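You operate a simulated robot arm through the tools that you are given. There is no shell and no other tool. Be economical: measure what you need, move in short steps, check, and stop when the job is done.

Carry out the task below with a simulated robot arm. There is one attempt and no reset: what you move stays moved.

## Task
Put one of the eggs from the middle of the table on the black cap of the sauce ring.
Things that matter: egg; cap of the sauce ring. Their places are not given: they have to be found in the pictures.

The check looks at the end state, three seconds after you hand in, the way a careful person would. Anything else that was tipped, shoved, dropped, spilled or broken makes it a failure. A push-on lid holds only when it is set on centred and level and pressed home; a screw cap is set on level and turned clockwise until tight.

## Robot
A 6-joint arm with a two-finger parallel gripper, fixed in place. Base frame: the origin is at the foot of the arm, x ahead of it, y to its left, z up; the work surface is at about z = 0. Lengths are in cm, angles in degrees, forces in N, time in s.
With the tool pointing down near the work surface it reaches from about 14 to 58 cm from the base axis. Its first joint turns from -66.0 to 66.0 degrees. Payload 2.1 kg.
Tool frame: the origin (TCP) lies between the finger pads and is the grasp point; the fingertips stand 3 cm ahead of it; z points along the fingers, y is the line along which they close. The gripper opens to 9.4 cm. The fingers are 2.8 cm wide and 1 cm thick; the gripper's body (5 by 9.6 cm) begins 5.5 cm behind the TCP.
Orientation is that of the tool frame in the base frame, as a unit quaternion [w, x, y, z]. With the fingers straight down and closing along the base's y, the tool's x points along the base's -x, its y along +y and its z along -z.

## Interface
- The arm moves only by the tool send_rows. Its argument "targets" is a list that holds one entry, the list of rows, each a list of 4 numbers: the shift along the tool's x, y, z in cm, then the turn about the tool's z in degrees. In form: [[[tx, ty, tz, twist], ...]]. A call has 1 to 12 rows; each row shifts and turns the commanded pose from where the row before left it, along the tool's axes as they then stand. "jaw" is the opening, from 0 (shut) to 1 (fully open), set as the call begins (left out, the last holds). A row lasts 0.2 s, in which the tool goes at most 5 cm and 8.6 degrees; a call with a longer step from one row to the next is refused whole, and so is a gripper value outside its range. Where a pose cannot be reached the arm comes as near as it can. A force on the tool above 40 N (or 10 N above the force at the start of the call, whichever is more), or a blocked arm, ends the call early, and 0.2 s more pass. The fingers move at their own pace (about 7.2 cm/s each) and stop on an object; they squeeze with about 40 N. The grip force told is the motor's: it shows also when the fingers shut on nothing. Time passes only in rows, and 0.2 s behind the last, so rows that do not move let the fingers close. The reply holds the time, the measured pose of the TCP, the force on the tool along the base axes, the opening and the grip force, in the units named above and with some noise.
- Cameras (640 x 400 px; columns grow to the right, rows downward): "scene" is fixed at [6.7, -38.18, 49.93]; the picture's right is [0.69, -0.73, 0.00], its down [-0.42, -0.40, -0.82] and it looks along [0.59, 0.56, -0.58] (base axes); focal length 235 px, centre (320, 200). "wrist" rides on the gripper at [-3.7, 0, -5.8] in the tool frame; the picture's right is [0.00, -1.00, 0.00], its down [0.97, 0.00, -0.24] and it looks along [0.24, 0.00, 0.97] (tool axes); focal length 218 px, centre (320, 200).
- get_image(camera): a new picture of that camera. The clock stands still meanwhile.
- probe_pixels(camera, pixels): for up to 12 pixels [column, row] of the newest picture of that camera ("zoom" is the newest enlarged one), the place [x, y, z] in the base frame of the surface seen there, good to about 0.2 cm, but the place of the scene camera against the robot may be out by one fixed shift of up to 1.8 cm in any direction. The clock stands still meanwhile.
- zoom(camera, box): a new picture of the part [left, top, right, bottom] of that camera's present view, enlarged. The clock stands still meanwhile.
- finish_job(): hands the job in; it is judged then, once.

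Work in short steps. Measure before you move; look again where a grasp or a placing could have gone wrong, and mend it. You have 60 turns and 26 pictures in all, those below and enlarged ones among them. Open the gripper and draw the arm clear of the work before you hand the job in, unless the task says otherwise; then end with one line.

The tools are called after "Call:" as a command line: name --argument value ..., lists and objects as JSON in quotes. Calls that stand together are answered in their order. send_rows: Moves the arm, as the interface text tells. Its arguments: {"type":"object","properties":{"targets":{"type":"array"},"jaw":{"type":"number"}},"required":["targets"]} The other tools are called the same way: get_image (camera) takes a picture; probe_pixels (camera, pixels) gives the place of the surface under pixels of a picture; zoom (camera, box) takes an enlarged picture of a part of a camera's view; finish_job () hands the job in.

At the start:

```text
t: 0.0
tool_pos: [24.23, -29.75, 32.18]
orientation: [0.0, 0.001, 1.0, 0.0]
ft_force: [-0.4, -0.3, 0.3]
opening: 9.38
grasp_force: 0.2
```

scene: 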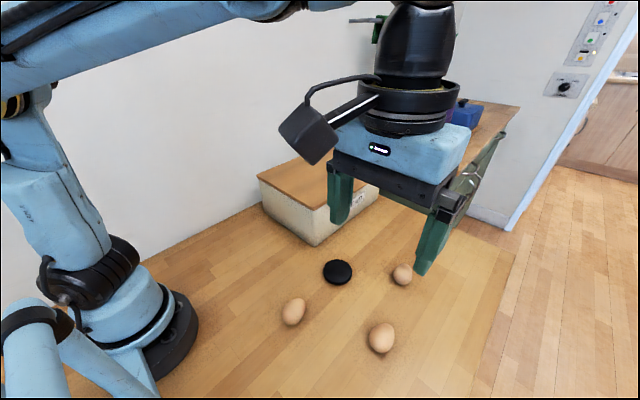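
wrist: 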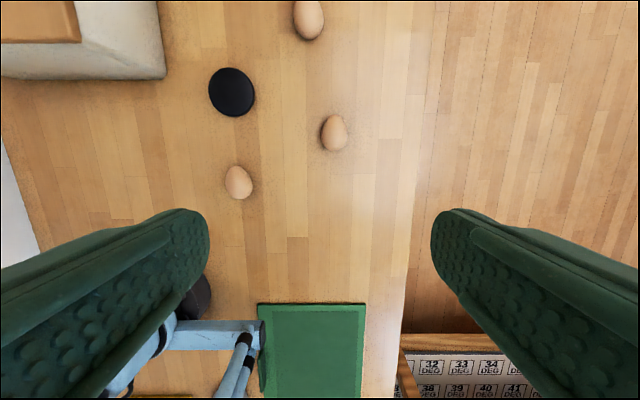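

The wrist picture shows three eggs at (308,18), (334,133), (238,182) and a black disc at (231,92). I probe these in both views and enlarge the disc.

Call:
probe_pixels --camera "wrist" --pixels '[[308, 18], [334, 133], [238, 182], [231, 92], [212, 92], [251, 92], [231, 72], [231, 112], [280, 92], [335, 150], [310, 340]]'

Call:
zoom --camera "scene" --box '[260, 230, 440, 370]'

Call:
zoom --camera "wrist" --box '[180, 0, 380, 210]'

```text
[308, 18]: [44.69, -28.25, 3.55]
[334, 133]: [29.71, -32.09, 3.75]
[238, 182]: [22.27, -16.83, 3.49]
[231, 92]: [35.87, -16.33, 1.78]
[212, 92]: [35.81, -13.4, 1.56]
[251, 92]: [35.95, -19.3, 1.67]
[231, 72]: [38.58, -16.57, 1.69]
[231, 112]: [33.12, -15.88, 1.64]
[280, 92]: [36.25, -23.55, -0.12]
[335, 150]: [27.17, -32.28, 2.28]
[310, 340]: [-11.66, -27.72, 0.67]
```

```text
2.86 times, centred on (350, 300) of scene
```

zoom: 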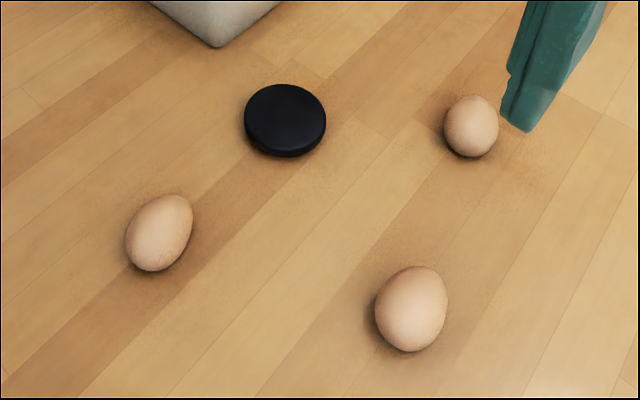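

```text
1.90 times, centred on (280, 105) of wrist
```

zoom: 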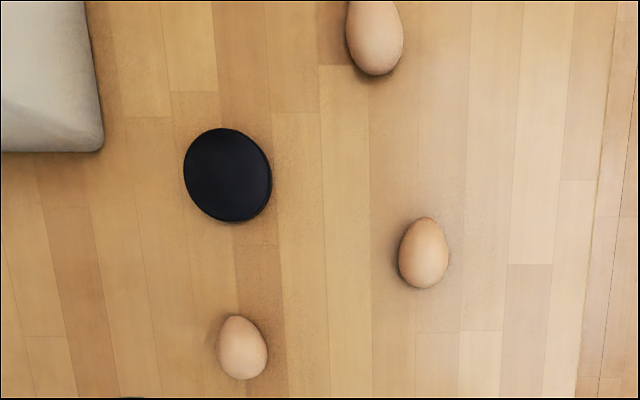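

The disc at wrist (231,92) is the cap: about 6.4 cm across, top near z=1.7, centre about (35.9,-16.3). I choose the egg at (334,133), about (29.7,-32.1), with its long axis along x. I move over it at a safe height and look.

Call:
send_rows --targets '[[[-1.4, -0.6, 3.6, 0], [-1.4, -0.6, 3.6, 0], [-1.4, -0.6, 3.6, 0], [-1.3, -0.55, 3.6, 0], [0, 0, 2, 0], [0, 0, 0, 0]]]'

Call:
get_image --camera "wrist"

```text
t: 1.4
tool_pos: [29.72, -32.15, 15.74]
orientation: [0.0, 0.0, 1.0, 0.0]
ft_force: [-0.5, 0.9, -0.2]
opening: 9.39
grasp_force: 0.0
```

```text
21 pictures are left
```

wrist: 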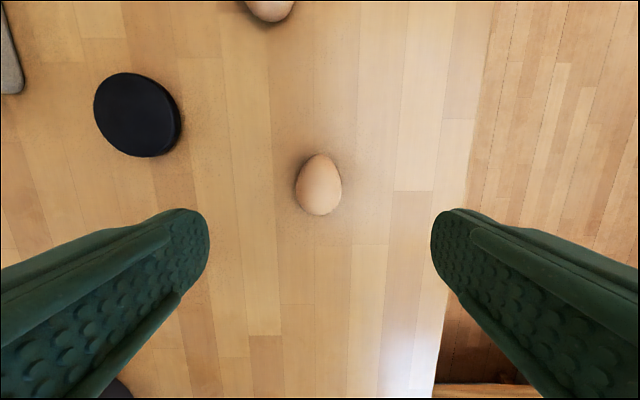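

The egg spans columns 295–342 and rows 154–215. I probe its outline points and the cap.

Call:
probe_pixels --camera "wrist" --pixels '[[319, 157], [319, 185], [319, 212], [298, 188], [339, 188], [319, 170], [319, 200], [137, 114], [98, 114], [172, 114], [137, 75], [137, 150]]'

```text
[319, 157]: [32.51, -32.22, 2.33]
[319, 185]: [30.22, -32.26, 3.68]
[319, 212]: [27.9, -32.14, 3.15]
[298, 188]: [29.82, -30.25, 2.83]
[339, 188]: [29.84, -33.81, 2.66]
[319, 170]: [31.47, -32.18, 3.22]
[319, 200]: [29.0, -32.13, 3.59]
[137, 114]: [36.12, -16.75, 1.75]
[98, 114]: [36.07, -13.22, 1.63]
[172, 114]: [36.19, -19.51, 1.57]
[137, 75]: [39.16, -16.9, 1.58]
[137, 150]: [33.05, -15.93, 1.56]
```

The egg's centre is about (29.7,-32.05) with width near 4 cm, and its top is near z=3.8. I descend to TCP z≈3.5, which leaves the fingertips clear of the table.

Call:
send_rows --targets '[[[0, 0.1, 3, 0], [0, 0, 3, 0], [0, 0, 3, 0], [0, 0, 2, 0], [0, 0, 1.2, 0], [0, 0, 0, 0]]]'

Call:
get_image --camera "wrist"

```text
t: 2.8
tool_pos: [29.8, -32.02, 3.52]
orientation: [0.0, 0.0, 1.0, 0.0]
ft_force: [0.0, -0.1, -0.1]
opening: 9.38
grasp_force: 0.2
```

```text
20 pictures are left
```

wrist: 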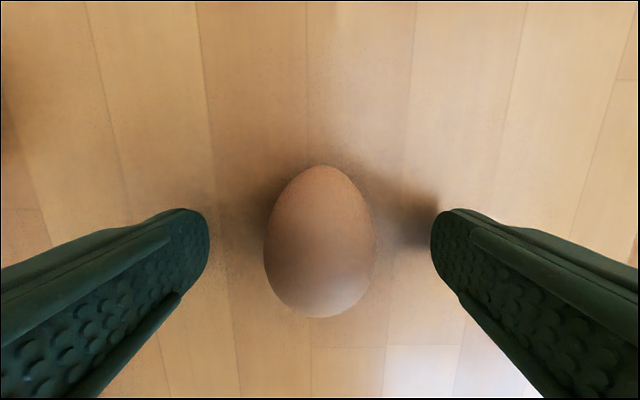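

The egg is centred between the fingers (columns 264–377). I close to just above its width first, then read the result.

Call:
send_rows --targets '[[[0, 0, 0, 0], [0, 0, 0, 0], [0, 0, 0, 0]]]' --jaw 0.44

Call:
send_rows --targets '[[[0, 0, 0, 0], [0, 0, 0, 0]]]' --jaw 0.4

```text
t: 3.6
tool_pos: [29.83, -31.98, 3.58]
orientation: [0.0, 0.0, 1.0, 0.0]
ft_force: [-1.0, 0.2, -0.7]
opening: 4.28
grasp_force: 1.0
```

```text
t: 4.2
tool_pos: [29.76, -32.03, 3.59]
orientation: [0.001, 0.001, 1.0, 0.001]
ft_force: [0.4, -0.4, 0.5]
opening: 4.12
grasp_force: 40.0
```

The fingers stopped at 4.12 cm with 40 N, so the egg is held. I lift slowly and look.

Call:
send_rows --targets '[[[0, 0, -0.5, 0], [0, 0, -1, 0], [0, 0, -2, 0], [0, 0, -2, 0], [0, 0, -2, 0], [0, 0, 0, 0]]]'

Call:
get_image --camera "wrist"

```text
t: 5.6
tool_pos: [29.73, -31.87, 11.17]
orientation: [0.0, 0.0, 1.0, -0.001]
ft_force: [0.1, -0.3, -1.2]
opening: 4.09
grasp_force: 40.5
```

```text
19 pictures are left
```

wrist: 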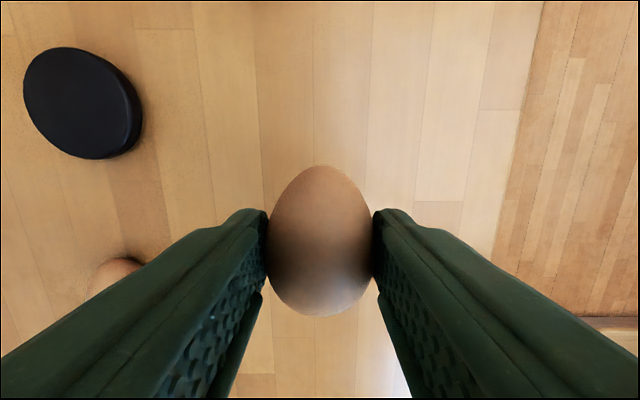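

The egg is held in its lying attitude. I move level to above the cap, shifting +6.25 in x and +15.5 in y, and stay at z≈11.

Call:
send_rows --targets '[[[-0.6, 1.5, 0, 0], [-1.1, 2.75, 0, 0], [-1.1, 2.75, 0, 0], [-1.1, 2.75, 0, 0], [-1.1, 2.75, 0, 0], [-0.8, 2, 0, 0], [-0.45, 1, 0, 0], [0, 0, 0, 0], [0, 0, 0, 0]]]'

Call:
get_image --camera "wrist"

Call:
get_image --camera "scene"

```text
t: 7.6
tool_pos: [35.98, -16.49, 11.27]
orientation: [0.0, 0.0, 1.0, 0.0]
ft_force: [0.1, -0.6, -1.0]
opening: 4.13
grasp_force: 40.7
```

```text
18 pictures are left
```

wrist: 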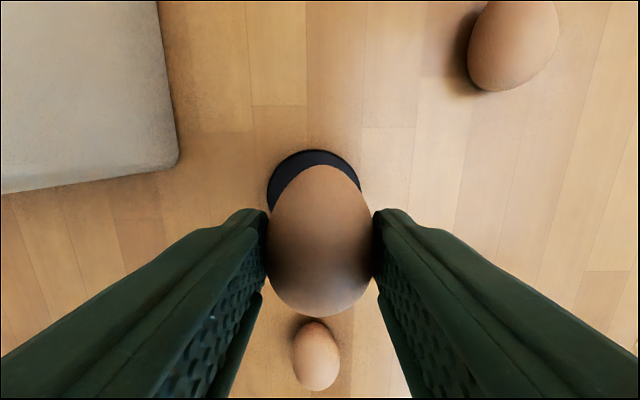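

```text
17 pictures are left
```

scene: 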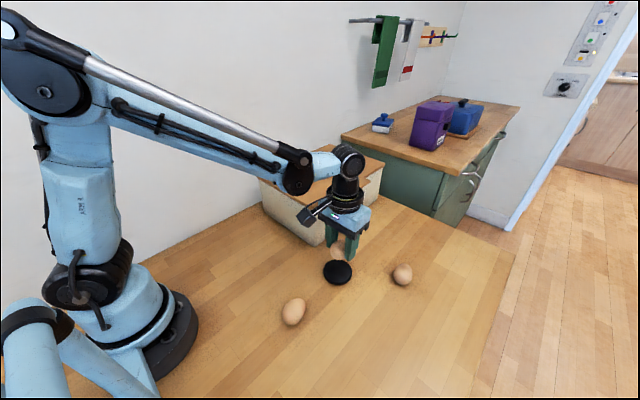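

The cap shows behind the egg (columns 267–361). I probe its rim, plus the box corner at (178,160) for clearance.

Call:
probe_pixels --camera "wrist" --pixels '[[314, 152], [314, 158], [270, 190], [272, 205], [358, 182], [355, 170], [276, 170], [178, 160], [178, 150], [165, 100], [296, 156], [340, 156]]'

```text
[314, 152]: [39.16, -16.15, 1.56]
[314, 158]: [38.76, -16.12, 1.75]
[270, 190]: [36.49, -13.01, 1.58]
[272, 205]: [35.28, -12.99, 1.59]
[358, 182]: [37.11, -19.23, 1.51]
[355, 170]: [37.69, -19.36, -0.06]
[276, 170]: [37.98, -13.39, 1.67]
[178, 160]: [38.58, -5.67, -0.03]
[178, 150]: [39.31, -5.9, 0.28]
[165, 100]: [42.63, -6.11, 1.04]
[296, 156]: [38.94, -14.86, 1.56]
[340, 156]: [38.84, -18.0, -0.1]
```

A circle fitted to the rim gives centre (35.95,-16.2), so I shift y by +0.3 and descend to about z=5.6, just above expected contact at 5.3.

Call:
send_rows --targets '[[[0, 0.3, 0, 0], [0, 0, 1.5, 0], [0, 0, 1.5, 0], [0, 0, 1.3, 0], [0, 0, 0.7, 0], [0, 0, 0.4, 0], [0, 0, 0, 0], [0, 0, 0, 0]]]'

Call:
zoom --camera "scene" --box '[290, 220, 390, 300]'

```text
t: 9.4
tool_pos: [35.97, -16.14, 5.72]
orientation: [0.0, 0.0, 1.0, 0.0]
ft_force: [-0.2, 0.6, -0.7]
opening: 4.09
grasp_force: 40.1
```

```text
5.00 times, centred on (340, 260) of scene
```

zoom: 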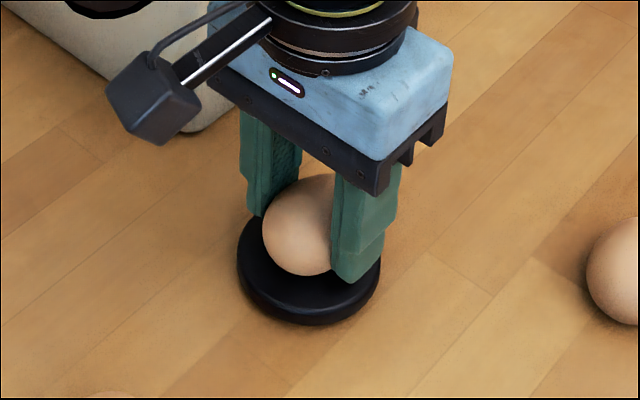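

The egg sits centred just over the cap and there is no contact force yet (Fz -0.7 N). I go down in fine steps and watch the force.

Call:
send_rows --targets '[[[0, 0, 0.1, 0], [0, 0, 0.1, 0], [0, 0, 0, 0]]]'

Call:
send_rows --targets '[[[0, 0, 0.1, 0], [0, 0, 0, 0]]]'

```text
t: 10.2
tool_pos: [36.03, -16.23, 5.53]
orientation: [0.0, 0.0, 1.0, 0.0]
ft_force: [0.9, 0.4, -0.4]
opening: 4.13
grasp_force: 40.1
```

```text
t: 10.8
tool_pos: [36.03, -16.17, 5.36]
orientation: [0.0, 0.0, 1.0, 0.0]
ft_force: [-0.2, 0.3, -0.3]
opening: 4.09
grasp_force: 40.3
```

No contact yet at 5.36, so I continue in 0.08 cm steps.

Call:
send_rows --targets '[[[0, 0, 0.08, 0], [0, 0, 0, 0]]]'

Call:
send_rows --targets '[[[0, 0, 0.08, 0], [0, 0, 0, 0]]]'

```text
t: 11.4
tool_pos: [36.02, -16.22, 5.35]
orientation: [0.0, 0.001, 1.0, 0.0]
ft_force: [-0.1, 0.4, -1.1]
opening: 4.12
grasp_force: 40.2
```

```text
t: 12.0
tool_pos: [35.95, -16.26, 5.26]
orientation: [0.0, -0.001, 1.0, 0.0]
ft_force: [0.0, -0.4, 12.3]
opening: 4.11
grasp_force: 40.4
```

Contact: Fz jumped to 12 N at z≈5.26. I ease back 0.05 cm and read the force before release.

Call:
send_rows --targets '[[[0, 0, -0.05, 0], [0, 0, 0, 0]]]'

```text
t: 12.6
tool_pos: [36.0, -16.22, 5.21]
orientation: [-0.001, 0.0, 1.0, 0.0]
ft_force: [0.3, 0.8, 0.1]
opening: 4.13
grasp_force: 40.3
```

Force is back to about zero, with the egg just touching the cap. I open a little (4.28 cm), let it settle, and look.

Call:
send_rows --targets '[[[0, 0, 0, 0], [0, 0, 0, 0], [0, 0, 0, 0], [0, 0, 0, 0], [0, 0, 0, 0]]]' --jaw 0.455

Call:
get_image --camera "wrist"

Call:
zoom --camera "scene" --box '[290, 220, 390, 300]'

```text
t: 13.8
tool_pos: [36.02, -16.21, 5.32]
orientation: [0.0, 0.0, 1.0, 0.0]
ft_force: [0.3, 0.9, 0.7]
opening: 4.33
grasp_force: 0.0
```

```text
15 pictures are left
```

wrist: 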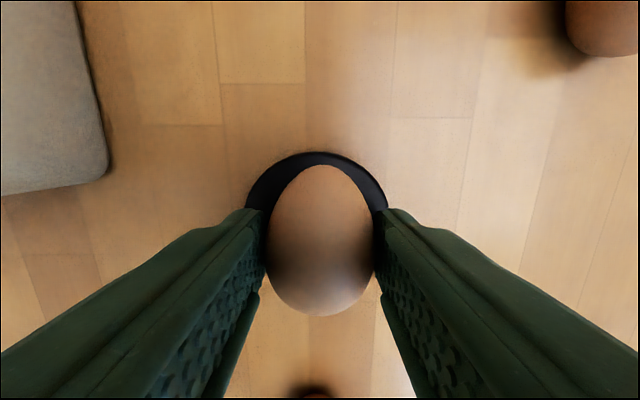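

```text
5.00 times, centred on (340, 260) of scene
```

zoom: 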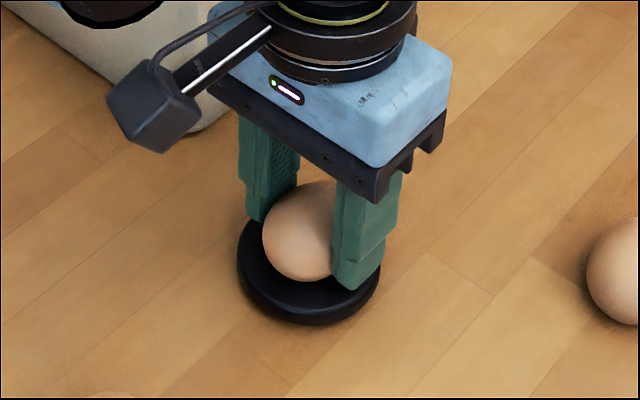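

The egg is free and resting centred (columns 266–374), unmoved. I open slightly wider and wait to see whether it stays.

Call:
send_rows --targets '[[[0, 0, 0, 0], [0, 0, 0, 0], [0, 0, 0, 0], [0, 0, 0, 0], [0, 0, 0, 0], [0, 0, 0, 0]]]' --jaw 0.56

Call:
get_image --camera "wrist"

```text
t: 15.2
tool_pos: [36.07, -16.08, 5.35]
orientation: [0.0, 0.0, 1.0, 0.0]
ft_force: [-1.0, 1.2, 0.4]
opening: 5.26
grasp_force: 0.0
```

```text
13 pictures are left
```

wrist: 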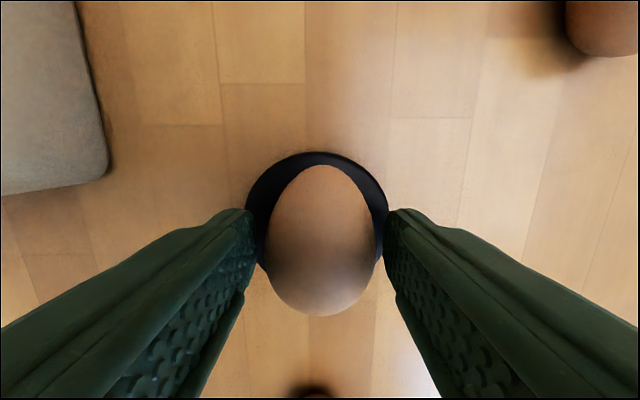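

The egg stands still with a gap on both sides. I open wide and then rise straight up.

Call:
send_rows --targets '[[[0, 0, 0, 0], [0, 0, 0, 0], [0, 0, 0, 0], [0, 0, -1, 0], [0, 0, -2, 0], [0, 0, -3, 0], [0, 0, -3, 0], [0, 0, -3, 0], [0, 0, -3, 0], [0, 0, -3, 0], [0, 0, 0, 0]]]' --jaw 0.85

Call:
get_image --camera "wrist"

Call:
get_image --camera "scene"

```text
t: 17.6
tool_pos: [35.91, -16.22, 23.4]
orientation: [0.0, 0.001, 1.0, 0.0]
ft_force: [0.5, 0.5, 0.3]
opening: 7.97
grasp_force: 0.1
```

```text
12 pictures are left
```

wrist: 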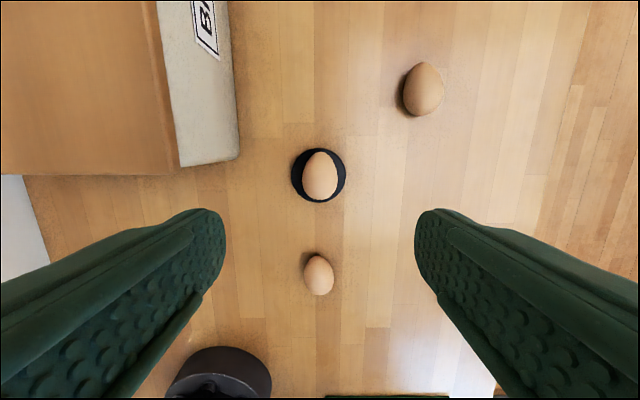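

```text
11 pictures are left
```

scene: 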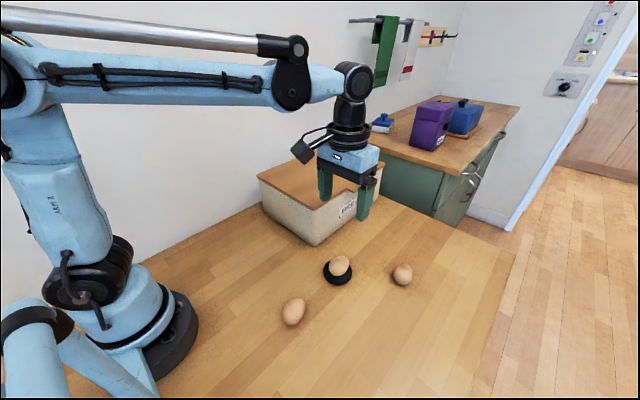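

The egg lies on the cap at wrist (320,176), centred; the other two eggs are where they were and the gripper is open and clear. I hand the job in.

Call:
finish_job

```text
The job is handed in.
```

One egg is resting centred on the black cap, nothing else was disturbed, and I handed the job in with the gripper open and clear.
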